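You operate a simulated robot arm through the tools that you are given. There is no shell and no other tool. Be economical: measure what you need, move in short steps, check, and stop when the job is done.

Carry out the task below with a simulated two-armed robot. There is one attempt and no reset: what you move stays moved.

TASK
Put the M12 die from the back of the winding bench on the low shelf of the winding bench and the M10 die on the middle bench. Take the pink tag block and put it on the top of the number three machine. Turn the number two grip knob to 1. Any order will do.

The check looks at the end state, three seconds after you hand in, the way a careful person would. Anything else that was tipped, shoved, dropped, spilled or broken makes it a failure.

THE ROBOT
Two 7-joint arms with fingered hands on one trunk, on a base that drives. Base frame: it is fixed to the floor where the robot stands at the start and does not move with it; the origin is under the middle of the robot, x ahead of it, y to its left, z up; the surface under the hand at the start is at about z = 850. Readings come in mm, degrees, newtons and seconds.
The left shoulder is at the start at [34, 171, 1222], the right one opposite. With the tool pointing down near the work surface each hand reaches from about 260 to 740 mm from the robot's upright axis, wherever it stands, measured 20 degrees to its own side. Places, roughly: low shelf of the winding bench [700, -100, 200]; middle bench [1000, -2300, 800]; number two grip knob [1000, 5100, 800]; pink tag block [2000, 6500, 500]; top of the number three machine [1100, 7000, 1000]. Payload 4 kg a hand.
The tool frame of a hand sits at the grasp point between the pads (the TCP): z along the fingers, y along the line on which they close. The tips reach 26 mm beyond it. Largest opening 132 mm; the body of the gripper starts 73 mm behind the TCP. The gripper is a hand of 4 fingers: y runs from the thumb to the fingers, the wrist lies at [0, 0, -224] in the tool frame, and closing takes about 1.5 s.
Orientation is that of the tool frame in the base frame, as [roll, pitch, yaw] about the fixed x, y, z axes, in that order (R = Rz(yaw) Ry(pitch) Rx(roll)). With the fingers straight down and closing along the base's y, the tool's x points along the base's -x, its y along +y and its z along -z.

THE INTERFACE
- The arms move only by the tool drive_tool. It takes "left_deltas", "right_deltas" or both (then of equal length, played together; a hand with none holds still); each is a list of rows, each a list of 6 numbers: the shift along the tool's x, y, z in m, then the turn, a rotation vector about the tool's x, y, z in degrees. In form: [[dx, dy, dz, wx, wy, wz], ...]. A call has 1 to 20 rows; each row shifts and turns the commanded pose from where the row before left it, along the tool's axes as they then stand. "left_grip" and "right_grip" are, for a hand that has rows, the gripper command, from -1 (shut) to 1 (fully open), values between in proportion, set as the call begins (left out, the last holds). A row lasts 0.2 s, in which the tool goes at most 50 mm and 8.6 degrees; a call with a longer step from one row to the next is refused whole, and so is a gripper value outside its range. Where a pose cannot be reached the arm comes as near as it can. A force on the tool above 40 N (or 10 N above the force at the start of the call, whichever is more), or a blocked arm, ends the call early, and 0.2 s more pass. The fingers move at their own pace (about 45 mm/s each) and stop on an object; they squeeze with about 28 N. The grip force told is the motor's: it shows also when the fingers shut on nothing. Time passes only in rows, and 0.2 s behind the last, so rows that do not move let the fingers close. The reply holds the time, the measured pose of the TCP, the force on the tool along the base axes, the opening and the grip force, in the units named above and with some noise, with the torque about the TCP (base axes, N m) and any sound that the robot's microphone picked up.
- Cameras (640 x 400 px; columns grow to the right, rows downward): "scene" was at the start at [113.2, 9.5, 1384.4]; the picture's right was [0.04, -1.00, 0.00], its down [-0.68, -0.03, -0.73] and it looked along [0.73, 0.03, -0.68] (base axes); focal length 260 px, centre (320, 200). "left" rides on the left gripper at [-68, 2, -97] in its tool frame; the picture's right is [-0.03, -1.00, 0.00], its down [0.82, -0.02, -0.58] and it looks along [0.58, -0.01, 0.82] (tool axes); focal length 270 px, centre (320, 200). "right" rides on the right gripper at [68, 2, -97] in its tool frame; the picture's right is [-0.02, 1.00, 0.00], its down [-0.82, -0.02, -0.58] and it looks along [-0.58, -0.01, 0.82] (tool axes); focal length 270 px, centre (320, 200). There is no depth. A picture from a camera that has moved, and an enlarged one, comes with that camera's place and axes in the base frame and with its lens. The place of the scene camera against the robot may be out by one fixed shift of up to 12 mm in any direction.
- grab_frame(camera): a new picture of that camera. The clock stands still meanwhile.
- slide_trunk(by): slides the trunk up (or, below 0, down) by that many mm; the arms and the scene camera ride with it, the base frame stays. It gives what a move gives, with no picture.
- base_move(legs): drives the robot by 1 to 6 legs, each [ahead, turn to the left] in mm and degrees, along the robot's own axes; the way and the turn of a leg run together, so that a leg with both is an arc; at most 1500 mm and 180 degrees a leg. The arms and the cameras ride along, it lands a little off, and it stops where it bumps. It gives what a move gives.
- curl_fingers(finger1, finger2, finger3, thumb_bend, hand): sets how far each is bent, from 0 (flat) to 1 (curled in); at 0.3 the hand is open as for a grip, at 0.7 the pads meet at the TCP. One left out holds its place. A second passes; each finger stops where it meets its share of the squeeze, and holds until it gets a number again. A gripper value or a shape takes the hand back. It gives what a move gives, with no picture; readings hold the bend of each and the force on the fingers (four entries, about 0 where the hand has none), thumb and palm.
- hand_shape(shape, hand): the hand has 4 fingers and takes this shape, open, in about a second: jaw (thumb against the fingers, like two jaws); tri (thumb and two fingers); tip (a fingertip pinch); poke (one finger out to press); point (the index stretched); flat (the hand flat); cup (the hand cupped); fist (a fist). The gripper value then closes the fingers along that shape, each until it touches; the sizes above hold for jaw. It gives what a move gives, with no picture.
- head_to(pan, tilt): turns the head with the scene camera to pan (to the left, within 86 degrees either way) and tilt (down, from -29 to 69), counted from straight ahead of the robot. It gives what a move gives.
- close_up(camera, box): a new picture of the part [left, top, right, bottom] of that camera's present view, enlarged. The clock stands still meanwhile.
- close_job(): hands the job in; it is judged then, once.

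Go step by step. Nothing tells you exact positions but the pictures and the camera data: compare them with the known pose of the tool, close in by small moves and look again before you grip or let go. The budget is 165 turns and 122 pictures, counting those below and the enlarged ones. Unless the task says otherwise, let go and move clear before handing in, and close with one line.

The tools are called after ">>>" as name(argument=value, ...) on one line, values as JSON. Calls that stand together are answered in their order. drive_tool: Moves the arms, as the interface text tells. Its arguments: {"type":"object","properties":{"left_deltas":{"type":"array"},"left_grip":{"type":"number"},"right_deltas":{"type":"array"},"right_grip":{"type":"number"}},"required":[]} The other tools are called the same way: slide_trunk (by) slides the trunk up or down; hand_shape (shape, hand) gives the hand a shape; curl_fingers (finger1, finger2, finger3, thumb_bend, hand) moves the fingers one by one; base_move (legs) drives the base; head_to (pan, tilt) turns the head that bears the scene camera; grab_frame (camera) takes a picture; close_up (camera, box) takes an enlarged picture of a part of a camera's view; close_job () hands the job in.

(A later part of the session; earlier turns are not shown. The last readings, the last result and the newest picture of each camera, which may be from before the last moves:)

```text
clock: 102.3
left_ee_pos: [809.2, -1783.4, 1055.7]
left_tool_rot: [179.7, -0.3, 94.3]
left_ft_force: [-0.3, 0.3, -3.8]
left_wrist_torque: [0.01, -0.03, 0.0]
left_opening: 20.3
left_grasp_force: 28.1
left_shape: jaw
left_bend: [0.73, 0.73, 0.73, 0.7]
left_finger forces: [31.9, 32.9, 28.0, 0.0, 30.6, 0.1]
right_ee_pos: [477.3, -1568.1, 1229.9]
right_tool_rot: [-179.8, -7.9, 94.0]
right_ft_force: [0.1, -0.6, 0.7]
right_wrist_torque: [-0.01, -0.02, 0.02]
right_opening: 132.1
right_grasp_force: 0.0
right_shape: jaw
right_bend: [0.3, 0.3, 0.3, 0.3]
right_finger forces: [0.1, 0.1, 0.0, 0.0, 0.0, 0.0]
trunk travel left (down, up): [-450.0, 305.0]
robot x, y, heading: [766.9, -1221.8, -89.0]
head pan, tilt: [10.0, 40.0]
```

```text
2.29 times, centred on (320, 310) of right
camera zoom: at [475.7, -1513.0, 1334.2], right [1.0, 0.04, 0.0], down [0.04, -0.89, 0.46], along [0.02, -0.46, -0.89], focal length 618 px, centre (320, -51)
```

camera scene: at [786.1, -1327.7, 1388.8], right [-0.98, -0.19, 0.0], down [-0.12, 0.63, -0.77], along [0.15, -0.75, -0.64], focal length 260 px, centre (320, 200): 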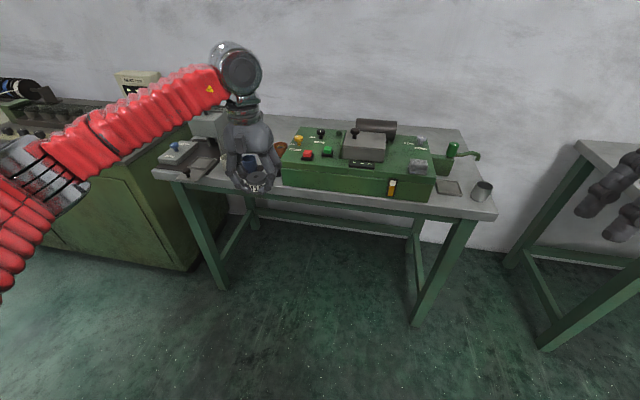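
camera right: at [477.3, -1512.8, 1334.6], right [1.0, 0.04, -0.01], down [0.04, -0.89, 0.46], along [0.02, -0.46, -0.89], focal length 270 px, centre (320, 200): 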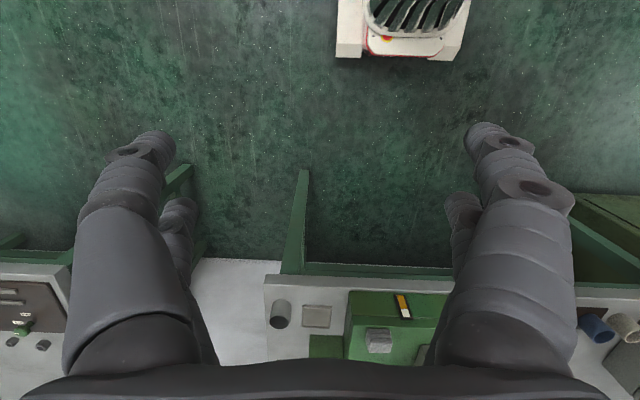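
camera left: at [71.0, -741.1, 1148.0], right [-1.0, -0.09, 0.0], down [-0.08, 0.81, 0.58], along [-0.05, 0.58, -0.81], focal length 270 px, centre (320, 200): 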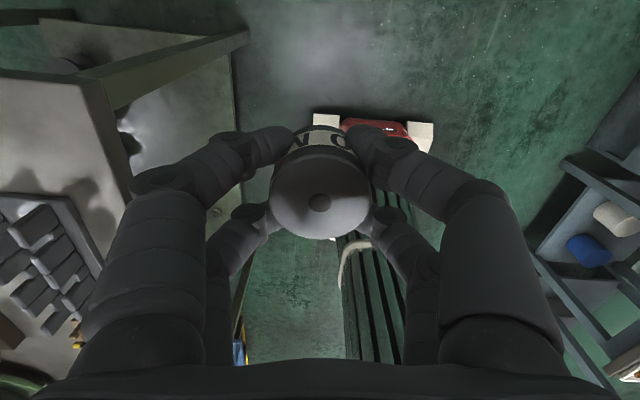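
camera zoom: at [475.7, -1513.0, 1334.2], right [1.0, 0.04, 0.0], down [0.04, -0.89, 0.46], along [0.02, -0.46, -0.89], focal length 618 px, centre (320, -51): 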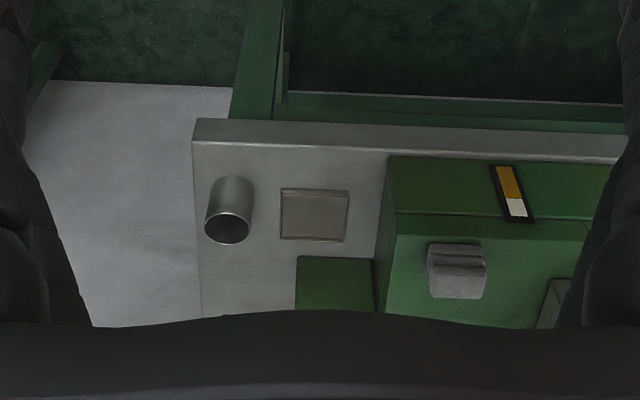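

The bench is crowded with cups and a machine. The best free spot is behind the blue cup at about [1275, -2300]. I'll raise the hand and drive to a better standing place.

>>> drive_tool(left_deltas=[[0, 0.04, -0.03, 0, 0, 0], [0, 0.04, -0.03, 0, 0, 0], [0, 0.04, -0.03, 0, 0, 0], [0, 0.04, -0.03, 0, 0, 0], [0, 0.04, 0, 0, 0, 0]])

>>> base_move(legs=[[0, 30]])

>>> base_move(legs=[[400, 0]])

>>> base_move(legs=[[0, -30]])

>>> head_to(pan=20, tilt=45)

>>> grab_frame(camera="scene")

```text
clock: 103.5
left_ee_pos: [1014.1, -1767.7, 1175.2]
left_tool_rot: [179.9, -0.3, 94.3]
left_ft_force: [-0.1, -0.2, -3.9]
left_wrist_torque: [0.02, 0.04, -0.03]
left_opening: 20.0
left_grasp_force: 28.0
left_shape: jaw
left_bend: [0.73, 0.73, 0.73, 0.7]
left_finger forces: [31.9, 32.4, 27.9, 0.0, 30.6, 0.1]
right_ee_pos: [479.9, -1566.9, 1230.1]
right_tool_rot: [-179.9, -7.8, 94.0]
right_ft_force: [0.2, -0.3, -0.1]
right_wrist_torque: [-0.02, -0.04, 0.01]
right_opening: 131.8
right_grasp_force: 0.1
right_shape: jaw
right_bend: [0.3, 0.3, 0.3, 0.3]
right_finger forces: [0.0, 0.1, 0.0, 0.0, 0.0, 0.0]
trunk travel left (down, up): [-450.0, 305.0]
robot x, y, heading: [761.8, -1222.6, -89.2]
head pan, tilt: [10.0, 40.0]
```

```text
clock: 105.6
left_ee_pos: [1255.2, -1566.0, 1175.3]
left_tool_rot: [179.8, -0.4, 124.8]
left_ft_force: [-0.1, 0.3, -3.5]
left_wrist_torque: [0.02, 0.05, 0.01]
left_opening: 20.1
left_grasp_force: 27.9
left_shape: jaw
left_bend: [0.73, 0.73, 0.73, 0.7]
left_finger forces: [31.6, 32.4, 27.1, 0.0, 30.6, 0.0]
right_ee_pos: [694.2, -1665.7, 1229.6]
right_tool_rot: [-179.9, -7.8, 124.6]
right_ft_force: [-0.3, 0.0, 0.5]
right_wrist_torque: [0.02, -0.01, 0.02]
right_opening: 131.8
right_grasp_force: 0.0
right_shape: jaw
right_bend: [0.3, 0.3, 0.3, 0.3]
right_finger forces: [0.1, 0.0, 0.0, 0.1, 0.1, 0.1]
trunk travel left (down, up): [-450.0, 305.0]
robot x, y, heading: [740.9, -1236.3, -58.6]
head pan, tilt: [10.0, 40.0]
```

```text
clock: 108.1
left_ee_pos: [1458.5, -1909.6, 1176.0]
left_tool_rot: [179.9, -0.3, 124.5]
left_ft_force: [0.7, -0.2, -4.4]
left_wrist_torque: [0.03, 0.03, 0.01]
left_opening: 20.3
left_grasp_force: 27.9
left_shape: jaw
left_bend: [0.73, 0.73, 0.73, 0.7]
left_finger forces: [32.8, 33.8, 28.5, 0.1, 31.2, 0.0]
right_ee_pos: [897.6, -2003.9, 1229.4]
right_tool_rot: [-179.8, -7.7, 124.2]
right_ft_force: [0.5, -0.4, 0.3]
right_wrist_torque: [0.03, 0.03, 0.01]
right_opening: 132.0
right_grasp_force: 0.1
right_shape: jaw
right_bend: [0.3, 0.3, 0.3, 0.3]
right_finger forces: [0.0, 0.0, 0.0, 0.0, 0.0, 0.1]
trunk travel left (down, up): [-450.0, 305.0]
robot x, y, heading: [948.6, -1573.9, -58.9]
head pan, tilt: [10.0, 40.0]
```

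```text
clock: 110.1
left_ee_pos: [1223.6, -2121.7, 1176.6]
left_tool_rot: [179.8, -0.4, 94.7]
left_ft_force: [-0.2, 0.1, -3.8]
left_wrist_torque: [0.01, -0.02, 0.0]
left_opening: 20.2
left_grasp_force: 28.0
left_shape: jaw
left_bend: [0.73, 0.73, 0.73, 0.7]
left_finger forces: [32.7, 34.0, 27.5, 0.1, 31.2, 0.0]
right_ee_pos: [691.0, -1924.3, 1228.9]
right_tool_rot: [-179.9, -7.8, 94.4]
right_ft_force: [-0.5, 0.4, 0.1]
right_wrist_torque: [0.02, 0.02, -0.01]
right_opening: 132.2
right_grasp_force: 0.1
right_shape: jaw
right_bend: [0.3, 0.3, 0.3, 0.3]
right_finger forces: [0.1, 0.0, 0.0, 0.0, 0.0, 0.0]
trunk travel left (down, up): [-450.0, 305.0]
robot x, y, heading: [975.6, -1573.4, -88.2]
head pan, tilt: [10.0, 40.0]
```

```text
clock: 110.8
left_ee_pos: [1225.3, -2119.0, 1177.4]
left_tool_rot: [179.8, -0.4, 94.7]
left_ft_force: [0.5, 1.1, -3.2]
left_wrist_torque: [0.02, -0.01, 0.0]
left_opening: 19.9
left_grasp_force: 28.1
left_shape: jaw
left_bend: [0.73, 0.73, 0.73, 0.7]
left_finger forces: [33.4, 34.6, 28.5, 0.0, 31.5, 0.0]
right_ee_pos: [691.2, -1921.9, 1232.3]
right_tool_rot: [-179.9, -7.8, 94.4]
right_ft_force: [-0.2, 0.2, -1.2]
right_wrist_torque: [0.02, 0.03, 0.01]
right_opening: 132.1
right_grasp_force: 0.0
right_shape: jaw
right_bend: [0.3, 0.3, 0.3, 0.3]
right_finger forces: [0.0, 0.1, 0.0, 0.0, 0.1, 0.1]
trunk travel left (down, up): [-450.0, 305.0]
robot x, y, heading: [977.4, -1575.2, -88.2]
head pan, tilt: [20.0, 45.0]
```

```text
76 pictures are left
camera scene: at [1010.0, -1673.1, 1381.6], right [-0.93, -0.37, 0.0], down [-0.26, 0.66, -0.71], along [0.26, -0.66, -0.71], focal length 260 px, centre (320, 200)
```

scene: 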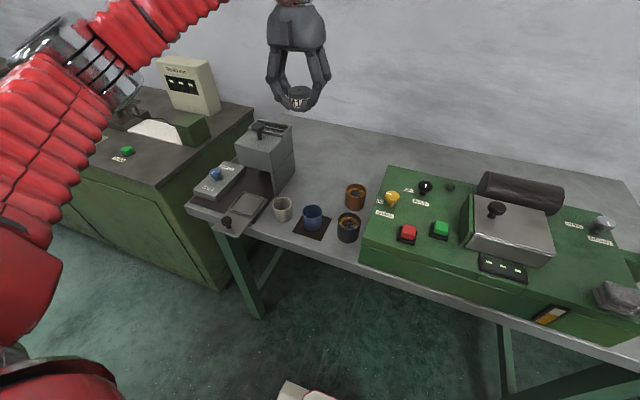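

>>> base_move(legs=[[130, 0]])

>>> drive_tool(left_deltas=[[-0.02, 0.003, 0.04, 0, 0, 0], [-0.02, 0.003, 0.04, 0, 0, 0], [0, 0, 0.04, 0, 0, 0], [0, 0, 0.04, 0, 0, 0]])

>>> grab_frame(camera="left")

>>> grab_frame(camera="scene")

```text
clock: 112.2
left_ee_pos: [1226.9, -2254.5, 1176.0]
left_tool_rot: [179.8, -0.3, 94.6]
left_ft_force: [0.5, -0.4, -4.1]
left_wrist_torque: [0.07, 0.0, 0.02]
left_opening: 20.0
left_grasp_force: 27.8
left_shape: jaw
left_bend: [0.73, 0.73, 0.73, 0.7]
left_finger forces: [33.4, 34.6, 28.4, 0.0, 31.3, 0.0]
right_ee_pos: [694.5, -2057.5, 1231.6]
right_tool_rot: [-179.9, -7.8, 94.3]
right_ft_force: [0.4, 0.0, 0.7]
right_wrist_torque: [0.05, -0.02, 0.0]
right_opening: 131.9
right_grasp_force: 0.1
right_shape: jaw
right_bend: [0.3, 0.3, 0.3, 0.3]
right_finger forces: [0.1, 0.2, 0.0, 0.0, 0.0, 0.1]
trunk travel left (down, up): [-450.0, 305.0]
robot x, y, heading: [982.2, -1708.8, -88.4]
head pan, tilt: [20.0, 45.0]
```

```text
clock: 113.2
left_ee_pos: [1235.8, -2290.9, 1016.4]
left_tool_rot: [179.9, -0.3, 94.6]
left_ft_force: [-0.6, -0.1, -3.8]
left_wrist_torque: [0.0, 0.02, -0.01]
left_opening: 19.9
left_grasp_force: 27.8
left_shape: jaw
left_bend: [0.73, 0.73, 0.73, 0.7]
left_finger forces: [33.8, 34.2, 28.8, 0.0, 31.6, 0.0]
right_ee_pos: [694.4, -2055.8, 1231.5]
right_tool_rot: [-179.8, -7.7, 94.2]
right_ft_force: [-0.2, -0.2, -0.4]
right_wrist_torque: [0.01, 0.02, -0.04]
right_opening: 131.8
right_grasp_force: 0.1
right_shape: jaw
right_bend: [0.3, 0.3, 0.3, 0.3]
right_finger forces: [0.0, 0.0, 0.0, 0.1, 0.0, 0.0]
trunk travel left (down, up): [-450.0, 305.0]
robot x, y, heading: [982.7, -1709.7, -88.3]
head pan, tilt: [20.0, 45.0]
```

```text
75 pictures are left
camera left: at [1244.1, -2358.9, 1113.2], right [-0.99, -0.11, 0.0], down [-0.09, 0.81, 0.58], along [-0.06, 0.58, -0.81], focal length 270 px, centre (320, 200)
```

left: 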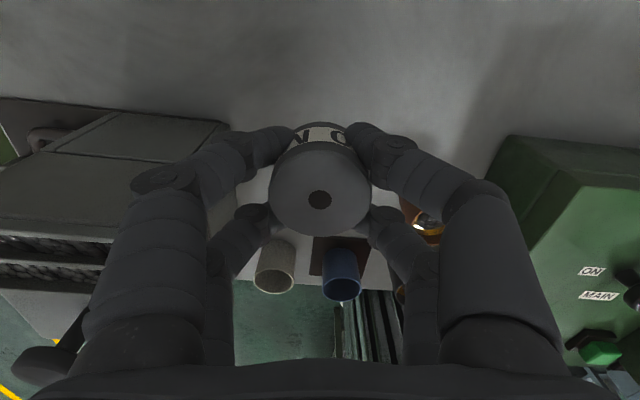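

```text
74 pictures are left
camera scene: at [1014.0, -1807.2, 1381.4], right [-0.93, -0.37, 0.0], down [-0.26, 0.66, -0.71], along [0.26, -0.66, -0.71], focal length 260 px, centre (320, 200)
```

scene: 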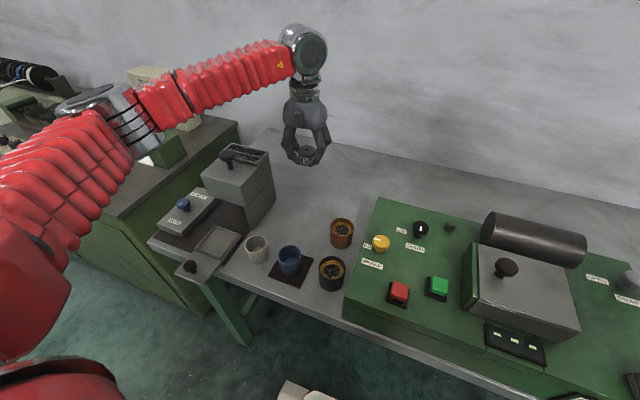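

>>> close_up(camera="left", box=[80, 80, 480, 320])

>>> close_up(camera="scene", box=[190, 80, 390, 290])

```text
1.60 times, centred on (280, 200) of left
camera zoom: at [1244.1, -2358.9, 1113.2], right [-0.99, -0.11, 0.0], down [-0.09, 0.81, 0.58], along [-0.06, 0.58, -0.81], focal length 432 px, centre (384, 200)
```

zoom: 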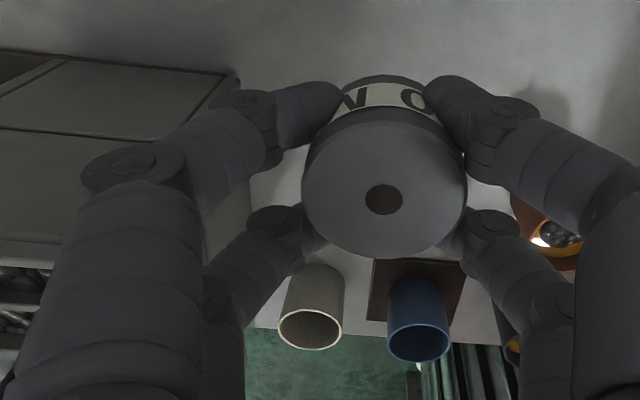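

```text
1.90 times, centred on (290, 185) of scene
camera zoom: at [1014.0, -1807.2, 1381.4], right [-0.93, -0.37, 0.0], down [-0.26, 0.66, -0.71], along [0.26, -0.66, -0.71], focal length 495 px, centre (377, 229)
```

zoom: 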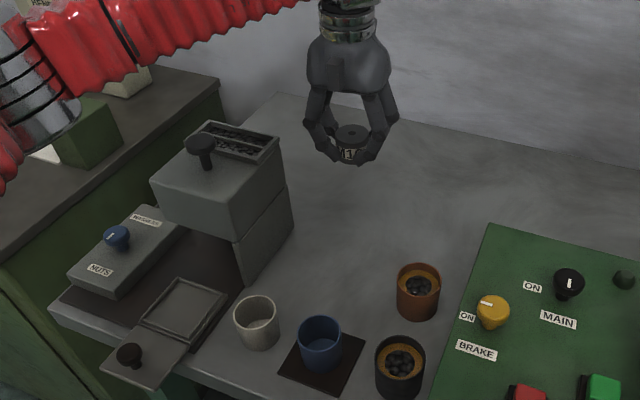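

The upper box of the block beside is close to the hand, so I'm shifting away from it and further back before lowering.

>>> drive_tool(left_deltas=[[-0.0205, -0.017, 0, 0, 0, 0], [-0.0205, -0.017, 0, 0, 0, 0], [0, 0, 0.04, 0, 0, 0], [0, 0, 0.04, 0, 0, 0]])

>>> grab_frame(camera="left")

>>> close_up(camera="scene", box=[190, 80, 390, 290])

```text
clock: 114.2
left_ee_pos: [1207.7, -2334.8, 935.0]
left_tool_rot: [179.9, -0.3, 94.6]
left_ft_force: [0.4, 0.0, -3.3]
left_wrist_torque: [0.02, -0.01, 0.01]
left_opening: 19.8
left_grasp_force: 28.0
left_shape: jaw
left_bend: [0.73, 0.73, 0.73, 0.7]
left_finger forces: [33.9, 34.0, 29.0, 0.0, 31.6, 0.0]
right_ee_pos: [695.3, -2055.1, 1231.3]
right_tool_rot: [-179.9, -7.8, 94.3]
right_ft_force: [0.3, -0.4, 0.5]
right_wrist_torque: [0.02, 0.01, -0.01]
right_opening: 131.9
right_grasp_force: 0.0
right_shape: jaw
right_bend: [0.3, 0.3, 0.3, 0.3]
right_finger forces: [0.0, 0.0, 0.0, 0.0, 0.0, 0.0]
trunk travel left (down, up): [-450.0, 305.0]
robot x, y, heading: [980.1, -1704.8, -88.3]
head pan, tilt: [20.0, 45.0]
```

```text
71 pictures are left
camera left: at [1214.7, -2403.0, 1032.2], right [-0.99, -0.11, 0.0], down [-0.09, 0.81, 0.58], along [-0.06, 0.58, -0.81], focal length 270 px, centre (320, 200)
```

left: 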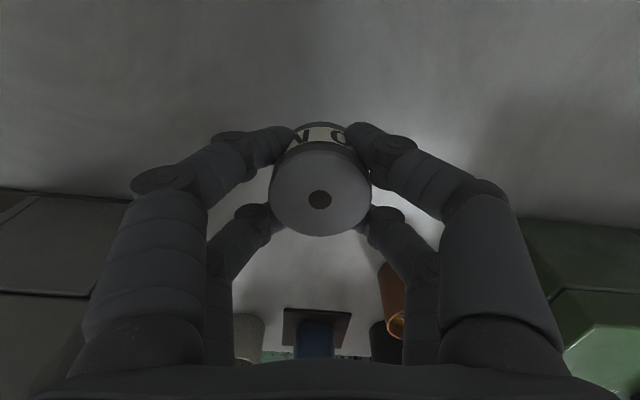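

```text
1.90 times, centred on (290, 185) of scene
camera zoom: at [1013.6, -1806.8, 1381.4], right [-0.93, -0.37, 0.0], down [-0.26, 0.66, -0.71], along [0.26, -0.66, -0.71], focal length 495 px, centre (377, 229)
```

zoom: 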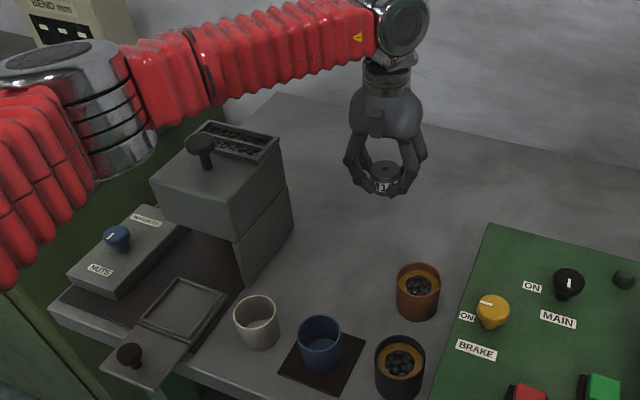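

>>> drive_tool(left_deltas=[[0, 0, 0.025, 0, 0, 0], [0, 0, 0.025, 0, 0, 0]])

>>> grab_frame(camera="scene")

```text
clock: 114.8
left_ee_pos: [1208.5, -2332.6, 887.4]
left_tool_rot: [179.9, -0.3, 94.6]
left_ft_force: [-0.3, 0.4, -3.3]
left_wrist_torque: [0.03, 0.0, -0.01]
left_opening: 20.0
left_grasp_force: 27.5
left_shape: jaw
left_bend: [0.73, 0.73, 0.73, 0.7]
left_finger forces: [34.1, 34.0, 28.9, 0.0, 31.6, 0.0]
right_ee_pos: [694.5, -2055.2, 1230.8]
right_tool_rot: [-179.9, -7.6, 94.3]
right_ft_force: [-0.1, 0.3, 0.4]
right_wrist_torque: [-0.02, -0.02, 0.04]
right_opening: 132.1
right_grasp_force: 0.0
right_shape: jaw
right_bend: [0.3, 0.3, 0.3, 0.3]
right_finger forces: [0.0, 0.1, 0.1, 0.0, 0.1, 0.0]
trunk travel left (down, up): [-450.0, 305.0]
robot x, y, heading: [980.3, -1708.5, -88.4]
head pan, tilt: [20.0, 45.0]
```

```text
69 pictures are left
camera scene: at [1013.8, -1806.4, 1381.5], right [-0.93, -0.37, 0.0], down [-0.26, 0.66, -0.71], along [0.26, -0.66, -0.71], focal length 260 px, centre (320, 200)
```

scene: 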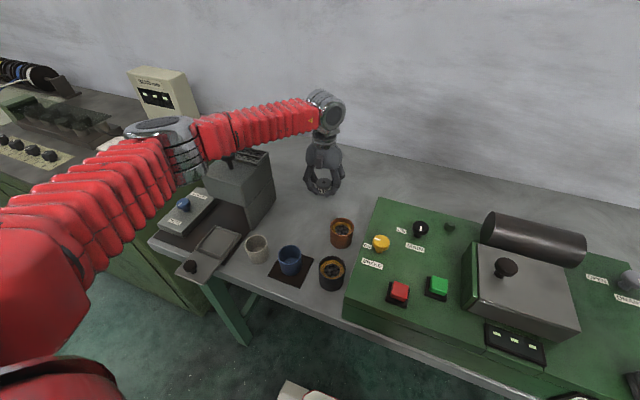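

The forearm would come near the knob on the block. I'll raise the trunk so the elbow is higher and then lower the hand again.

>>> slide_trunk(by=120)

>>> drive_tool(left_deltas=[[0, 0, 0.04, 0, 0, 0], [0, 0, 0.04, 0, 0, 0], [0, 0, 0.04, 0, 0, 0]])

>>> grab_frame(camera="scene")

```text
clock: 116.2
left_ee_pos: [1207.9, -2333.7, 1005.3]
left_tool_rot: [179.8, -0.2, 94.6]
left_ft_force: [0.7, -0.3, -3.7]
left_wrist_torque: [0.03, 0.01, 0.02]
left_opening: 20.0
left_grasp_force: 28.3
left_shape: jaw
left_bend: [0.73, 0.73, 0.73, 0.7]
left_finger forces: [34.1, 33.9, 29.0, 0.0, 31.5, 0.0]
right_ee_pos: [694.6, -2054.4, 1352.5]
right_tool_rot: [-180.0, -7.9, 94.3]
right_ft_force: [-0.3, 0.4, -0.4]
right_wrist_torque: [-0.01, 0.0, 0.01]
right_opening: 132.2
right_grasp_force: 0.1
right_shape: jaw
right_bend: [0.3, 0.3, 0.3, 0.3]
right_finger forces: [0.0, 0.0, 0.1, 0.0, 0.0, 0.0]
trunk travel left (down, up): [-570.0, 185.0]
robot x, y, heading: [984.5, -1709.2, -88.5]
head pan, tilt: [20.0, 45.0]
```

```text
clock: 117.0
left_ee_pos: [1207.8, -2333.5, 887.5]
left_tool_rot: [179.9, -0.2, 94.7]
left_ft_force: [0.0, 0.8, -3.3]
left_wrist_torque: [0.01, -0.02, 0.02]
left_opening: 19.8
left_grasp_force: 28.1
left_shape: jaw
left_bend: [0.73, 0.73, 0.73, 0.7]
left_finger forces: [34.2, 33.5, 29.0, 0.0, 31.6, 0.0]
right_ee_pos: [694.3, -2055.5, 1352.0]
right_tool_rot: [-179.8, -7.8, 94.2]
right_ft_force: [-0.8, -0.7, 0.9]
right_wrist_torque: [0.04, 0.01, -0.01]
right_opening: 132.2
right_grasp_force: 0.0
right_shape: jaw
right_bend: [0.3, 0.3, 0.3, 0.3]
right_finger forces: [0.0, 0.0, 0.0, 0.1, 0.0, 0.1]
trunk travel left (down, up): [-570.0, 185.0]
robot x, y, heading: [981.8, -1710.6, -88.4]
head pan, tilt: [20.0, 45.0]
```

```text
68 pictures are left
camera scene: at [1013.2, -1793.8, 1502.1], right [-0.93, -0.37, 0.0], down [-0.26, 0.66, -0.71], along [0.26, -0.66, -0.71], focal length 260 px, centre (320, 200)
```

scene: 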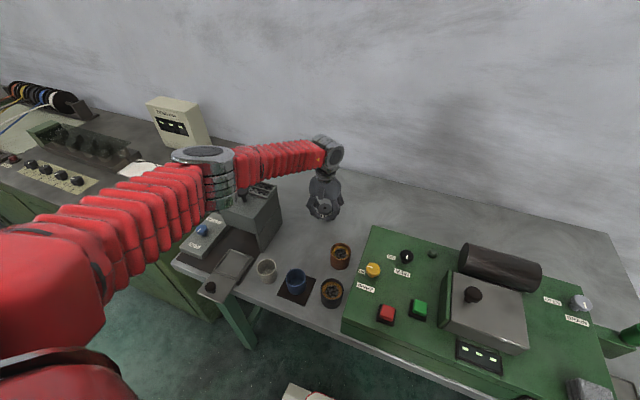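

The elbow is now well above the block. Lowering gently to contact.

>>> drive_tool(left_deltas=[[0, 0, 0.004, 0, 0, 0], [0, 0, 0.004, 0, 0, 0], [0, 0, 0.004, 0, 0, 0], [0, 0, 0.004, 0, 0, 0], [0, 0, 0.004, 0, 0, 0], [0, 0, 0.004, 0, 0, 0]])

>>> close_up(camera="scene", box=[220, 150, 400, 320])

>>> grab_frame(camera="left")

```text
clock: 118.2
left_ee_pos: [1206.0, -2336.0, 878.3]
left_tool_rot: [179.9, 0.3, 94.6]
left_ft_force: [0.7, 9.8, 22.1]
left_wrist_torque: [0.22, -0.21, 0.09]
left_opening: 20.7
left_grasp_force: 28.2
left_shape: jaw
left_bend: [0.73, 0.73, 0.73, 0.71]
left_finger forces: [37.4, 42.0, 33.5, 0.0, 35.2, 0.1]
right_ee_pos: [695.5, -2053.1, 1352.9]
right_tool_rot: [-179.8, -7.6, 94.3]
right_ft_force: [0.2, -0.8, -0.2]
right_wrist_torque: [0.05, -0.02, -0.01]
right_opening: 132.2
right_grasp_force: 0.0
right_shape: jaw
right_bend: [0.3, 0.3, 0.3, 0.3]
right_finger forces: [0.0, 0.0, 0.0, 0.0, 0.1, 0.0]
trunk travel left (down, up): [-570.0, 185.0]
robot x, y, heading: [977.2, -1708.3, -88.4]
head pan, tilt: [20.0, 45.0]
stopped in row 5 (left hand): the force on the tool passed its limit at 44 N (the readings are from after the stop); the commanded pose is now the measured one
```

```text
2.35 times, centred on (310, 235) of scene
camera zoom: at [1013.0, -1791.1, 1502.3], right [-0.93, -0.37, 0.0], down [-0.26, 0.66, -0.71], along [0.26, -0.66, -0.71], focal length 612 px, centre (344, 118)
```

zoom: 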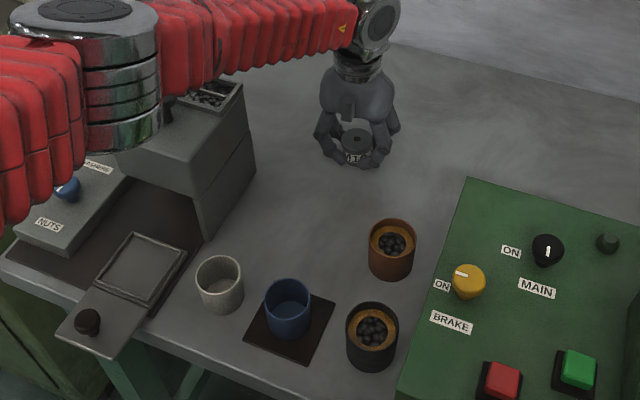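

```text
66 pictures are left
camera left: at [1214.2, -2404.0, 975.6], right [-0.99, -0.11, 0.0], down [-0.09, 0.81, 0.57], along [-0.06, 0.57, -0.82], focal length 270 px, centre (320, 200)
```

left: 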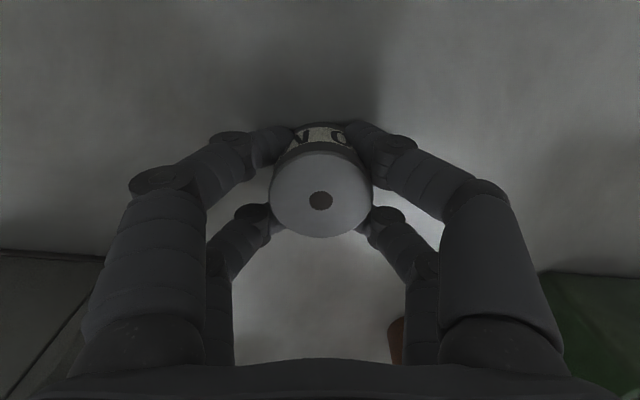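

>>> drive_tool(left_deltas=[[0, 0, -0.002, 0, 0, 0], [0, 0, 0, 0, 0, 0]])

>>> drive_tool(left_deltas=[[0, 0, 0, 0, 0, 0], [0, 0, 0, 0, 0, 0], [0, 0, 0, 0, 0, 0], [0, 0, 0, 0, 0, 0], [0, 0, 0, 0, 0, 0], [0, 0, 0, 0, 0, 0]], left_grip=0.3)

>>> drive_tool(left_deltas=[[0, 0, -0.01, 0, 0, 0], [0, 0, -0.02, 0, 0, 0], [0, 0, -0.03, 0, 0, 0], [0, 0, -0.04, 0, 0, 0], [0, 0, -0.05, 0, 0, 0], [0, 0, -0.05, 0, 0, 0], [0, 0, -0.04, 0, 0, 0]])

>>> close_up(camera="scene", box=[220, 150, 400, 320])

```text
clock: 118.8
left_ee_pos: [1206.2, -2336.1, 877.8]
left_tool_rot: [179.9, 0.2, 94.6]
left_ft_force: [0.6, 0.2, 16.4]
left_wrist_torque: [-0.04, -0.19, 0.0]
left_opening: 20.8
left_grasp_force: 28.3
left_shape: jaw
left_bend: [0.73, 0.73, 0.73, 0.71]
left_finger forces: [38.5, 38.6, 31.6, 0.0, 35.5, 0.0]
right_ee_pos: [693.8, -2052.7, 1351.6]
right_tool_rot: [-179.9, -7.7, 94.4]
right_ft_force: [0.2, -1.2, -0.5]
right_wrist_torque: [-0.04, 0.01, -0.02]
right_opening: 131.9
right_grasp_force: 0.0
right_shape: jaw
right_bend: [0.3, 0.3, 0.3, 0.3]
right_finger forces: [0.0, 0.1, 0.0, 0.0, 0.0, 0.0]
trunk travel left (down, up): [-570.0, 185.0]
robot x, y, heading: [979.0, -1708.9, -88.2]
head pan, tilt: [20.0, 45.0]
```

```text
clock: 120.2
left_ee_pos: [1207.2, -2335.1, 876.5]
left_tool_rot: [179.8, 0.1, 94.7]
left_ft_force: [0.6, 1.5, 6.5]
left_wrist_torque: [0.13, 0.01, -0.02]
left_opening: 84.2
left_grasp_force: 0.0
left_shape: jaw
left_bend: [0.71, 0.71, 0.71, 0.64]
left_finger forces: [0.9, 2.3, 3.3, 0.1, 0.0, 0.1]
right_ee_pos: [693.2, -2054.1, 1353.0]
right_tool_rot: [-179.9, -7.7, 94.3]
right_ft_force: [0.6, -0.7, 1.5]
right_wrist_torque: [0.0, 0.01, -0.01]
right_opening: 132.0
right_grasp_force: 0.1
right_shape: jaw
right_bend: [0.3, 0.3, 0.3, 0.3]
right_finger forces: [0.1, 0.0, 0.0, 0.1, 0.0, 0.0]
trunk travel left (down, up): [-570.0, 185.0]
robot x, y, heading: [982.2, -1705.3, -88.5]
head pan, tilt: [20.0, 45.0]
```

```text
clock: 121.8
left_ee_pos: [1208.9, -2337.2, 1115.8]
left_tool_rot: [180.0, 0.2, 94.7]
left_ft_force: [0.1, -0.2, -0.4]
left_wrist_torque: [-0.02, -0.02, -0.01]
left_opening: 85.4
left_grasp_force: 0.1
left_shape: jaw
left_bend: [0.7, 0.7, 0.7, 0.64]
left_finger forces: [0.0, 0.0, 0.0, 0.1, 0.0, 0.0]
right_ee_pos: [695.0, -2053.7, 1352.3]
right_tool_rot: [-179.9, -7.7, 94.3]
right_ft_force: [-0.3, -0.5, 0.6]
right_wrist_torque: [-0.02, 0.0, 0.03]
right_opening: 131.9
right_grasp_force: 0.0
right_shape: jaw
right_bend: [0.3, 0.3, 0.3, 0.3]
right_finger forces: [0.1, 0.0, 0.1, 0.0, 0.0, 0.0]
trunk travel left (down, up): [-570.0, 185.0]
robot x, y, heading: [982.3, -1708.9, -88.4]
head pan, tilt: [20.0, 45.0]
```

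```text
2.35 times, centred on (310, 235) of scene
camera zoom: at [1012.9, -1792.3, 1502.2], right [-0.93, -0.37, 0.0], down [-0.26, 0.66, -0.71], along [0.26, -0.66, -0.71], focal length 612 px, centre (344, 118)
```

zoom: 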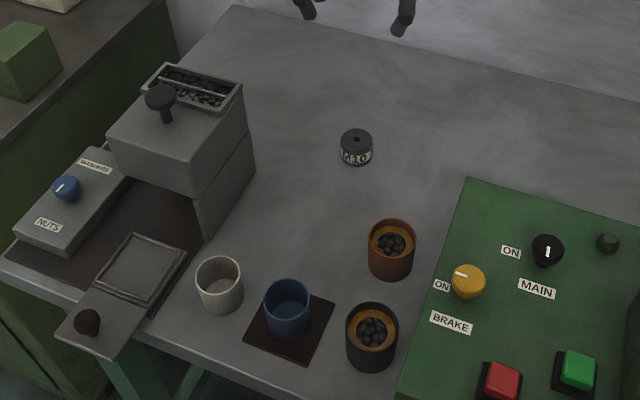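

M10 is standing on the middle bench. Now I back away, tuck the arms and head for the machines at large y.

>>> base_move(legs=[[-430, 0]])

>>> drive_tool(left_deltas=[[0.045, 0, 0, 0, 0, 0], [0.045, 0, 0, 0, 0, 0], [0.045, 0, 0, 0, 0, 0], [0.045, 0, 0, 0, 0, 0], [0.045, 0, 0, 0, 0, 0], [0.045, 0, 0, 0, 0, 0]], left_grip=1)

>>> slide_trunk(by=-60)

>>> base_move(legs=[[0, -31]])

>>> base_move(legs=[[0, -31]])

>>> base_move(legs=[[0, -31]])

>>> head_to(pan=0, tilt=25)

>>> grab_frame(camera="scene")

```text
clock: 124.4
left_ee_pos: [1199.1, -1902.4, 1115.6]
left_tool_rot: [180.0, 0.2, 95.0]
left_ft_force: [0.5, 0.2, 0.2]
left_wrist_torque: [-0.04, -0.01, 0.01]
left_opening: 85.4
left_grasp_force: 0.1
left_shape: jaw
left_bend: [0.7, 0.7, 0.7, 0.64]
left_finger forces: [0.0, 0.1, 0.0, 0.0, 0.0, 0.1]
right_ee_pos: [683.9, -1623.0, 1354.1]
right_tool_rot: [-179.8, -7.6, 94.6]
right_ft_force: [0.7, 0.3, 0.5]
right_wrist_torque: [-0.03, 0.01, -0.01]
right_opening: 132.1
right_grasp_force: 0.1
right_shape: jaw
right_bend: [0.3, 0.3, 0.3, 0.3]
right_finger forces: [0.0, 0.0, 0.0, 0.0, 0.1, 0.1]
trunk travel left (down, up): [-570.0, 185.0]
robot x, y, heading: [970.0, -1276.6, -88.0]
head pan, tilt: [20.0, 45.0]
```

```text
clock: 125.8
left_ee_pos: [1175.1, -1631.9, 1114.5]
left_tool_rot: [179.9, 0.2, 95.1]
left_ft_force: [0.6, -0.1, -0.9]
left_wrist_torque: [0.01, 0.0, -0.01]
left_opening: 132.0
left_grasp_force: 0.0
left_shape: jaw
left_bend: [0.3, 0.3, 0.3, 0.3]
left_finger forces: [0.0, 0.0, 0.1, 0.0, 0.0, 0.1]
right_ee_pos: [682.7, -1621.9, 1354.4]
right_tool_rot: [-179.9, -7.7, 94.6]
right_ft_force: [0.8, -0.5, -0.6]
right_wrist_torque: [0.0, 0.04, -0.02]
right_opening: 132.1
right_grasp_force: 0.0
right_shape: jaw
right_bend: [0.3, 0.3, 0.3, 0.3]
right_finger forces: [0.0, 0.0, 0.0, 0.1, 0.0, 0.0]
trunk travel left (down, up): [-570.0, 185.0]
robot x, y, heading: [968.6, -1273.9, -87.9]
head pan, tilt: [20.0, 45.0]
```

```text
clock: 126.8
left_ee_pos: [1175.2, -1633.0, 1054.1]
left_tool_rot: [-180.0, 0.2, 95.1]
left_ft_force: [-0.8, 0.0, -0.6]
left_wrist_torque: [0.01, 0.02, 0.03]
left_opening: 131.9
left_grasp_force: 0.2
left_shape: jaw
left_bend: [0.3, 0.3, 0.3, 0.3]
left_finger forces: [0.0, 0.0, 0.1, 0.0, 0.0, 0.0]
right_ee_pos: [683.0, -1621.7, 1293.1]
right_tool_rot: [-179.9, -7.7, 94.7]
right_ft_force: [-0.5, -0.2, -0.8]
right_wrist_torque: [-0.01, 0.01, 0.01]
right_opening: 132.1
right_grasp_force: 0.0
right_shape: jaw
right_bend: [0.3, 0.3, 0.3, 0.3]
right_finger forces: [0.1, 0.1, 0.0, 0.0, 0.0, 0.0]
trunk travel left (down, up): [-510.0, 245.0]
robot x, y, heading: [965.5, -1271.6, -88.0]
head pan, tilt: [20.0, 45.0]
```

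```text
clock: 128.9
left_ee_pos: [964.7, -1687.2, 1054.5]
left_tool_rot: [179.9, 0.1, 64.4]
left_ft_force: [1.2, 0.0, 0.3]
left_wrist_torque: [-0.02, -0.02, 0.03]
left_opening: 131.7
left_grasp_force: 0.1
left_shape: jaw
left_bend: [0.3, 0.3, 0.3, 0.3]
left_finger forces: [0.0, 0.0, 0.0, 0.1, 0.0, 0.1]
right_ee_pos: [546.7, -1428.1, 1292.7]
right_tool_rot: [-179.9, -7.7, 64.1]
right_ft_force: [-0.2, -0.3, 0.2]
right_wrist_torque: [-0.02, -0.03, -0.01]
right_opening: 132.1
right_grasp_force: 0.0
right_shape: jaw
right_bend: [0.3, 0.3, 0.3, 0.3]
right_finger forces: [0.0, 0.0, 0.0, 0.0, 0.0, 0.0]
trunk travel left (down, up): [-510.0, 245.0]
robot x, y, heading: [992.6, -1283.8, -118.6]
head pan, tilt: [20.0, 45.0]
```

```text
clock: 131.2
left_ee_pos: [758.5, -1613.9, 1055.9]
left_tool_rot: [179.8, 0.2, 33.3]
left_ft_force: [-0.5, 0.1, 1.2]
left_wrist_torque: [-0.01, -0.01, -0.01]
left_opening: 131.9
left_grasp_force: 0.1
left_shape: jaw
left_bend: [0.3, 0.3, 0.3, 0.3]
left_finger forces: [0.1, 0.0, 0.1, 0.0, 0.1, 0.1]
right_ee_pos: [534.5, -1175.5, 1293.1]
right_tool_rot: [-180.0, -7.8, 33.1]
right_ft_force: [-0.8, 0.4, -0.2]
right_wrist_torque: [-0.03, -0.01, -0.01]
right_opening: 131.6
right_grasp_force: 0.0
right_shape: jaw
right_bend: [0.3, 0.3, 0.3, 0.3]
right_finger forces: [0.0, 0.1, 0.0, 0.1, 0.0, 0.0]
trunk travel left (down, up): [-510.0, 245.0]
robot x, y, heading: [1007.5, -1307.1, -150.2]
head pan, tilt: [20.0, 45.0]
stopped in leg 1: the robot was blocked; the commanded pose is now the measured one
```

```text
clock: 133.4
left_ee_pos: [633.9, -1441.0, 1057.6]
left_tool_rot: [179.7, 0.1, 1.9]
left_ft_force: [-0.2, 0.0, 0.9]
left_wrist_torque: [-0.03, 0.02, 0.05]
left_opening: 132.0
left_grasp_force: 0.0
left_shape: jaw
left_bend: [0.3, 0.3, 0.3, 0.3]
left_finger forces: [0.0, 0.0, 0.0, 0.0, 0.1, 0.0]
right_ee_pos: [672.5, -950.3, 1294.6]
right_tool_rot: [180.0, -7.6, 1.6]
right_ft_force: [-0.3, 1.5, -0.9]
right_wrist_torque: [-0.02, -0.01, 0.0]
right_opening: 131.9
right_grasp_force: 0.0
right_shape: jaw
right_bend: [0.3, 0.3, 0.3, 0.3]
right_finger forces: [0.0, 0.0, 0.0, 0.0, 0.1, 0.1]
trunk travel left (down, up): [-510.0, 245.0]
robot x, y, heading: [1001.3, -1341.0, 179.0]
head pan, tilt: [20.0, 45.0]
stopped in leg 1: the robot was blocked; the commanded pose is now the measured one
```

```text
clock: 134.2
left_ee_pos: [634.2, -1442.6, 1054.8]
left_tool_rot: [179.7, 0.1, 1.9]
left_ft_force: [0.8, 0.1, 0.2]
left_wrist_torque: [0.01, 0.01, 0.02]
left_opening: 132.1
left_grasp_force: 0.0
left_shape: jaw
left_bend: [0.3, 0.3, 0.3, 0.3]
left_finger forces: [0.0, 0.0, 0.0, 0.1, 0.0, 0.0]
right_ee_pos: [671.6, -952.3, 1294.9]
right_tool_rot: [-179.9, -7.8, 1.6]
right_ft_force: [0.1, -0.3, -0.1]
right_wrist_torque: [0.01, 0.02, 0.01]
right_opening: 132.0
right_grasp_force: 0.1
right_shape: jaw
right_bend: [0.3, 0.3, 0.3, 0.3]
right_finger forces: [0.1, 0.1, 0.0, 0.0, 0.0, 0.1]
trunk travel left (down, up): [-510.0, 245.0]
robot x, y, heading: [1002.2, -1339.5, 179.0]
head pan, tilt: [0.0, 25.0]
```

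```text
64 pictures are left
camera scene: at [892.2, -1330.3, 1472.4], right [0.02, 1.0, 0.0], down [0.42, -0.01, -0.91], along [-0.91, 0.02, -0.42], focal length 260 px, centre (320, 200)
```

scene: 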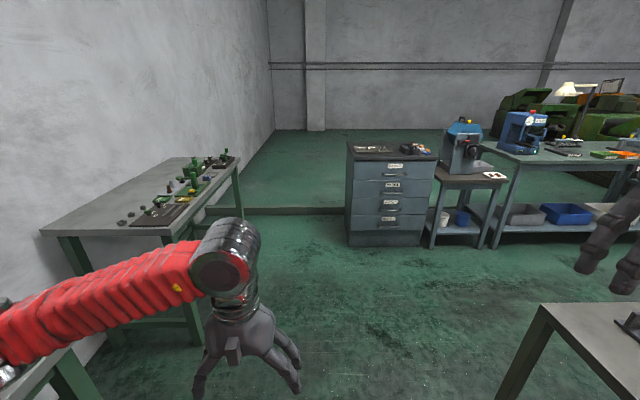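

>>> base_move(legs=[[1270, 0]])

>>> base_move(legs=[[0, -28]])

>>> base_move(legs=[[0, -28]])

>>> base_move(legs=[[0, -28]])

>>> grab_frame(camera="scene")

```text
clock: 140.7
left_ee_pos: [-629.5, -1420.8, 1055.0]
left_tool_rot: [179.9, 0.1, 2.0]
left_ft_force: [-1.0, -0.2, 0.6]
left_wrist_torque: [0.01, -0.03, -0.01]
left_opening: 132.2
left_grasp_force: 0.0
left_shape: jaw
left_bend: [0.3, 0.3, 0.3, 0.3]
left_finger forces: [0.0, 0.0, 0.1, 0.1, 0.0, 0.0]
right_ee_pos: [-592.2, -930.9, 1295.0]
right_tool_rot: [-179.8, -7.7, 1.8]
right_ft_force: [0.1, -0.1, -0.4]
right_wrist_torque: [-0.06, 0.0, 0.0]
right_opening: 131.9
right_grasp_force: 0.1
right_shape: jaw
right_bend: [0.3, 0.3, 0.3, 0.3]
right_finger forces: [0.1, 0.1, 0.0, 0.1, 0.0, 0.1]
trunk travel left (down, up): [-510.0, 245.0]
robot x, y, heading: [-260.6, -1316.5, 179.0]
head pan, tilt: [0.0, 25.0]
```

```text
clock: 142.7
left_ee_pos: [-632.4, -1235.8, 1056.2]
left_tool_rot: [179.8, 0.0, -26.0]
left_ft_force: [-0.5, -0.2, -0.1]
left_wrist_torque: [-0.01, 0.01, -0.01]
left_opening: 132.1
left_grasp_force: 0.0
left_shape: jaw
left_bend: [0.3, 0.3, 0.3, 0.3]
left_finger forces: [0.2, 0.0, 0.1, 0.0, 0.0, 0.0]
right_ee_pos: [-369.6, -820.7, 1295.6]
right_tool_rot: [-179.8, -7.6, -26.3]
right_ft_force: [0.2, 1.3, -1.1]
right_wrist_torque: [-0.01, 0.01, 0.01]
right_opening: 132.2
right_grasp_force: 0.0
right_shape: jaw
right_bend: [0.3, 0.3, 0.3, 0.3]
right_finger forces: [0.0, 0.0, 0.1, 0.0, 0.0, 0.1]
trunk travel left (down, up): [-510.0, 245.0]
robot x, y, heading: [-272.2, -1338.3, 150.5]
head pan, tilt: [0.0, 25.0]
```

```text
clock: 144.9
left_ee_pos: [-541.6, -1074.7, 1058.4]
left_tool_rot: [179.7, 0.0, -54.0]
left_ft_force: [0.2, -0.1, -0.2]
left_wrist_torque: [-0.04, 0.02, 0.01]
left_opening: 131.8
left_grasp_force: 0.1
left_shape: jaw
left_bend: [0.3, 0.3, 0.3, 0.3]
left_finger forces: [0.0, 0.1, 0.1, 0.1, 0.0, 0.1]
right_ee_pos: [-114.6, -832.5, 1295.1]
right_tool_rot: [-179.8, -7.5, -54.4]
right_ft_force: [-0.1, -0.6, 0.3]
right_wrist_torque: [-0.02, 0.03, 0.0]
right_opening: 132.2
right_grasp_force: 0.0
right_shape: jaw
right_bend: [0.3, 0.3, 0.3, 0.3]
right_finger forces: [0.0, 0.0, 0.0, 0.0, 0.0, 0.0]
trunk travel left (down, up): [-510.0, 245.0]
robot x, y, heading: [-292.4, -1348.9, 122.6]
head pan, tilt: [0.0, 25.0]
stopped in leg 1: the robot was blocked; the commanded pose is now the measured one
```

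```text
clock: 147.2
left_ee_pos: [-385.2, -986.8, 1058.1]
left_tool_rot: [179.7, 0.0, -81.7]
left_ft_force: [-0.2, 0.5, -0.2]
left_wrist_torque: [0.0, 0.05, -0.01]
left_opening: 131.9
left_grasp_force: 0.1
left_shape: jaw
left_bend: [0.3, 0.3, 0.3, 0.3]
left_finger forces: [0.0, 0.0, 0.0, 0.0, 0.0, 0.0]
right_ee_pos: [106.2, -969.3, 1299.4]
right_tool_rot: [-179.7, -7.4, -81.8]
right_ft_force: [0.1, 0.5, -0.4]
right_wrist_torque: [-0.01, 0.04, -0.02]
right_opening: 131.8
right_grasp_force: 0.0
right_shape: jaw
right_bend: [0.3, 0.3, 0.3, 0.3]
right_finger forces: [0.0, 0.0, 0.0, 0.1, 0.0, 0.0]
trunk travel left (down, up): [-510.0, 245.0]
robot x, y, heading: [-315.9, -1348.7, 95.5]
head pan, tilt: [0.0, 25.0]
stopped in leg 1: the robot was blocked; the commanded pose is now the measured one
```

```text
63 pictures are left
camera scene: at [-323.5, -1231.6, 1472.5], right [1.0, 0.1, 0.0], down [0.04, -0.42, -0.91], along [-0.09, 0.9, -0.42], focal length 260 px, centre (320, 200)
```

scene: 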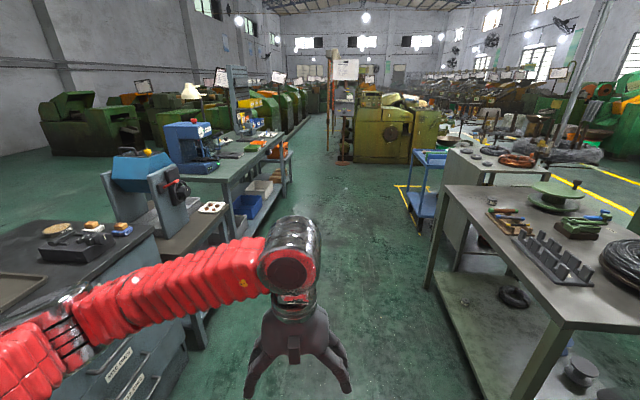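

The aisle is clear at x≈-316. Driving up it.

>>> base_move(legs=[[0, -5.5], [1400, 0], [1400, 0]])

>>> grab_frame(camera="scene")

```text
clock: 161.5
left_ee_pos: [-364.4, 1811.7, 1058.3]
left_tool_rot: [179.8, 0.1, -87.3]
left_ft_force: [0.7, 0.4, -0.4]
left_wrist_torque: [0.0, -0.01, 0.01]
left_opening: 131.8
left_grasp_force: 0.0
left_shape: jaw
left_bend: [0.3, 0.3, 0.3, 0.3]
left_finger forces: [0.0, 0.0, 0.1, 0.1, 0.0, 0.0]
right_ee_pos: [127.1, 1780.7, 1300.0]
right_tool_rot: [-179.6, -7.5, -87.5]
right_ft_force: [0.1, 0.3, -0.1]
right_wrist_torque: [-0.02, -0.01, 0.02]
right_opening: 132.3
right_grasp_force: 0.0
right_shape: jaw
right_bend: [0.3, 0.3, 0.3, 0.3]
right_finger forces: [0.0, 0.1, 0.0, 0.0, 0.0, 0.0]
trunk travel left (down, up): [-510.0, 245.0]
robot x, y, heading: [-331.7, 1444.6, 89.8]
head pan, tilt: [0.0, 25.0]
```

```text
62 pictures are left
camera scene: at [-328.0, 1563.0, 1472.5], right [1.0, 0.0, 0.0], down [0.0, -0.42, -0.91], along [0.0, 0.91, -0.42], focal length 260 px, centre (320, 200)
```

scene: 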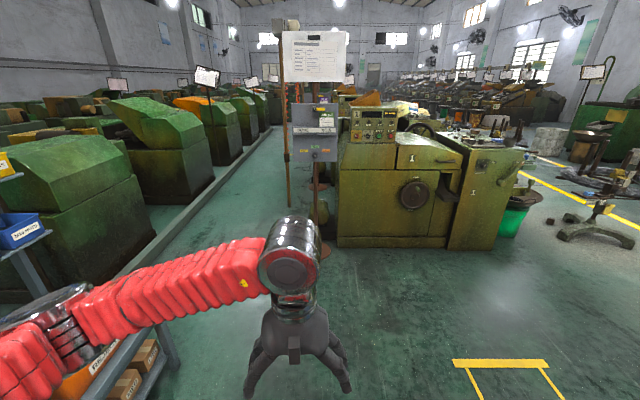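

>>> close_up(camera="scene", box=[270, 80, 550, 260])

```text
2.22 times, centred on (410, 170) of scene
camera zoom: at [-328.0, 1563.0, 1472.5], right [1.0, 0.0, 0.0], down [0.0, -0.42, -0.91], along [0.0, 0.91, -0.42], focal length 578 px, centre (120, 267)
```

zoom: 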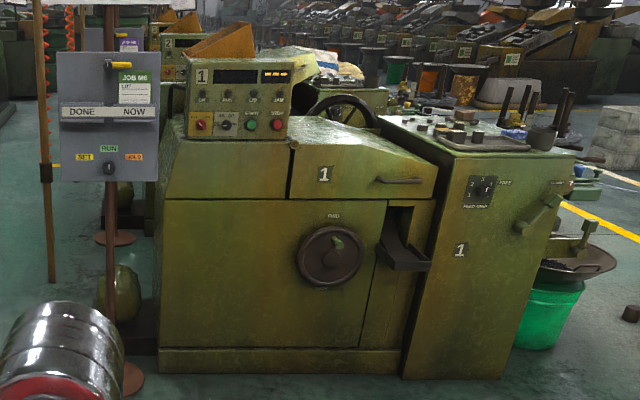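

Machine 1 shows the layout: a grip knob on the tower's face toward -y. Machine 2 stands behind it, so I'll go up the left aisle and look into the gap.

>>> base_move(legs=[[0, 27]])

>>> base_move(legs=[[1400, 0]])

>>> base_move(legs=[[0, -27]])

>>> base_move(legs=[[1400, 0]])

>>> head_to(pan=-60, tilt=20)

>>> grab_frame(camera="scene")

```text
clock: 163.4
left_ee_pos: [-524.2, 1755.8, 1059.5]
left_tool_rot: [179.8, 0.2, -60.3]
left_ft_force: [0.8, 0.1, -0.1]
left_wrist_torque: [0.0, 0.0, 0.05]
left_opening: 131.9
left_grasp_force: 0.0
left_shape: jaw
left_bend: [0.3, 0.3, 0.3, 0.3]
left_finger forces: [0.0, 0.1, 0.1, 0.0, 0.0, 0.0]
right_ee_pos: [-75.1, 1947.8, 1300.1]
right_tool_rot: [-179.7, -7.4, -60.6]
right_ft_force: [0.4, 0.1, 0.5]
right_wrist_torque: [-0.01, -0.01, -0.01]
right_opening: 132.0
right_grasp_force: 0.0
right_shape: jaw
right_bend: [0.3, 0.3, 0.3, 0.3]
right_finger forces: [0.0, 0.0, 0.1, 0.1, 0.1, 0.0]
trunk travel left (down, up): [-510.0, 245.0]
robot x, y, heading: [-307.6, 1450.6, 117.0]
head pan, tilt: [0.0, 25.0]
```

```text
clock: 170.4
left_ee_pos: [-1162.2, 2980.6, 1058.8]
left_tool_rot: [179.8, 0.0, -59.5]
left_ft_force: [-0.5, 0.6, 0.6]
left_wrist_torque: [-0.05, -0.04, 0.0]
left_opening: 132.0
left_grasp_force: 0.1
left_shape: jaw
left_bend: [0.3, 0.3, 0.3, 0.3]
left_finger forces: [0.1, 0.1, 0.1, 0.0, 0.0, 0.1]
right_ee_pos: [-713.7, 3181.1, 1299.4]
right_tool_rot: [-179.7, -7.6, -59.8]
right_ft_force: [-0.3, 0.4, -0.5]
right_wrist_torque: [-0.06, -0.02, 0.0]
right_opening: 132.2
right_grasp_force: 0.0
right_shape: jaw
right_bend: [0.3, 0.3, 0.3, 0.3]
right_finger forces: [0.0, 0.1, 0.1, 0.0, 0.1, 0.0]
trunk travel left (down, up): [-510.0, 245.0]
robot x, y, heading: [-941.5, 2682.8, 118.5]
head pan, tilt: [0.0, 25.0]
```

```text
clock: 171.9
left_ee_pos: [-1056.2, 3014.2, 1061.2]
left_tool_rot: [179.6, 0.2, -76.5]
left_ft_force: [0.1, -1.5, -1.2]
left_wrist_torque: [0.0, 0.03, -0.01]
left_opening: 132.1
left_grasp_force: 0.0
left_shape: jaw
left_bend: [0.3, 0.3, 0.3, 0.3]
left_finger forces: [0.0, 0.1, 0.0, 0.1, 0.0, 0.1]
right_ee_pos: [-607.9, 3106.3, 1286.7]
right_tool_rot: [179.8, -7.2, -76.6]
right_ft_force: [1.2, 0.6, -0.1]
right_wrist_torque: [-0.03, 0.05, 0.01]
right_opening: 131.9
right_grasp_force: 0.0
right_shape: jaw
right_bend: [0.3, 0.3, 0.3, 0.3]
right_finger forces: [0.0, 0.0, 0.0, 0.0, 0.0, 0.0]
trunk travel left (down, up): [-510.0, 245.0]
robot x, y, heading: [-916.8, 2667.8, 109.3]
head pan, tilt: [0.0, 25.0]
stopped in leg 1: the robot was blocked; the commanded pose is now the measured one
```

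```text
clock: 179.1
left_ee_pos: [-1511.7, 4353.6, 1059.8]
left_tool_rot: [179.9, -0.1, -77.0]
left_ft_force: [-0.2, 0.5, -0.5]
left_wrist_torque: [-0.01, 0.0, 0.0]
left_opening: 131.9
left_grasp_force: 0.1
left_shape: jaw
left_bend: [0.3, 0.3, 0.3, 0.3]
left_finger forces: [0.0, 0.0, 0.1, 0.1, 0.0, 0.0]
right_ee_pos: [-1062.5, 4440.0, 1286.7]
right_tool_rot: [180.0, -7.3, -77.1]
right_ft_force: [-0.1, -0.7, -0.8]
right_wrist_torque: [-0.02, 0.01, 0.0]
right_opening: 132.0
right_grasp_force: 0.1
right_shape: jaw
right_bend: [0.3, 0.3, 0.3, 0.3]
right_finger forces: [0.0, 0.1, 0.0, 0.0, 0.0, 0.0]
trunk travel left (down, up): [-510.0, 245.0]
robot x, y, heading: [-1372.2, 4006.8, 108.4]
head pan, tilt: [0.0, 25.0]
```

```text
clock: 180.4
left_ee_pos: [-1511.2, 4351.6, 1060.6]
left_tool_rot: [179.9, 0.0, -77.1]
left_ft_force: [-0.5, 0.1, 0.0]
left_wrist_torque: [-0.02, 0.02, 0.01]
left_opening: 132.3
left_grasp_force: 0.2
left_shape: jaw
left_bend: [0.3, 0.3, 0.3, 0.3]
left_finger forces: [0.0, 0.0, 0.1, 0.0, 0.0, 0.0]
right_ee_pos: [-1062.3, 4440.0, 1287.9]
right_tool_rot: [-180.0, -7.3, -77.2]
right_ft_force: [0.5, -0.1, 0.3]
right_wrist_torque: [-0.02, -0.02, 0.03]
right_opening: 132.1
right_grasp_force: 0.1
right_shape: jaw
right_bend: [0.3, 0.3, 0.3, 0.3]
right_finger forces: [0.1, 0.0, 0.0, 0.0, 0.0, 0.1]
trunk travel left (down, up): [-510.0, 245.0]
robot x, y, heading: [-1375.9, 4007.0, 108.4]
head pan, tilt: [-60.0, 20.0]
```

```text
60 pictures are left
camera scene: at [-1316.2, 4100.6, 1480.6], right [0.75, -0.66, 0.0], down [-0.23, -0.26, -0.94], along [0.62, 0.7, -0.34], focal length 260 px, centre (320, 200)
```

scene: 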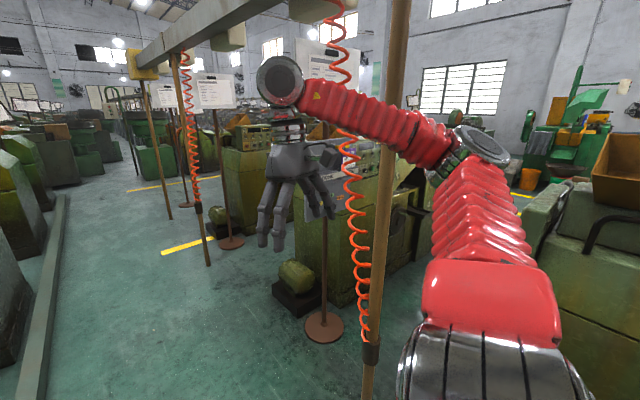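

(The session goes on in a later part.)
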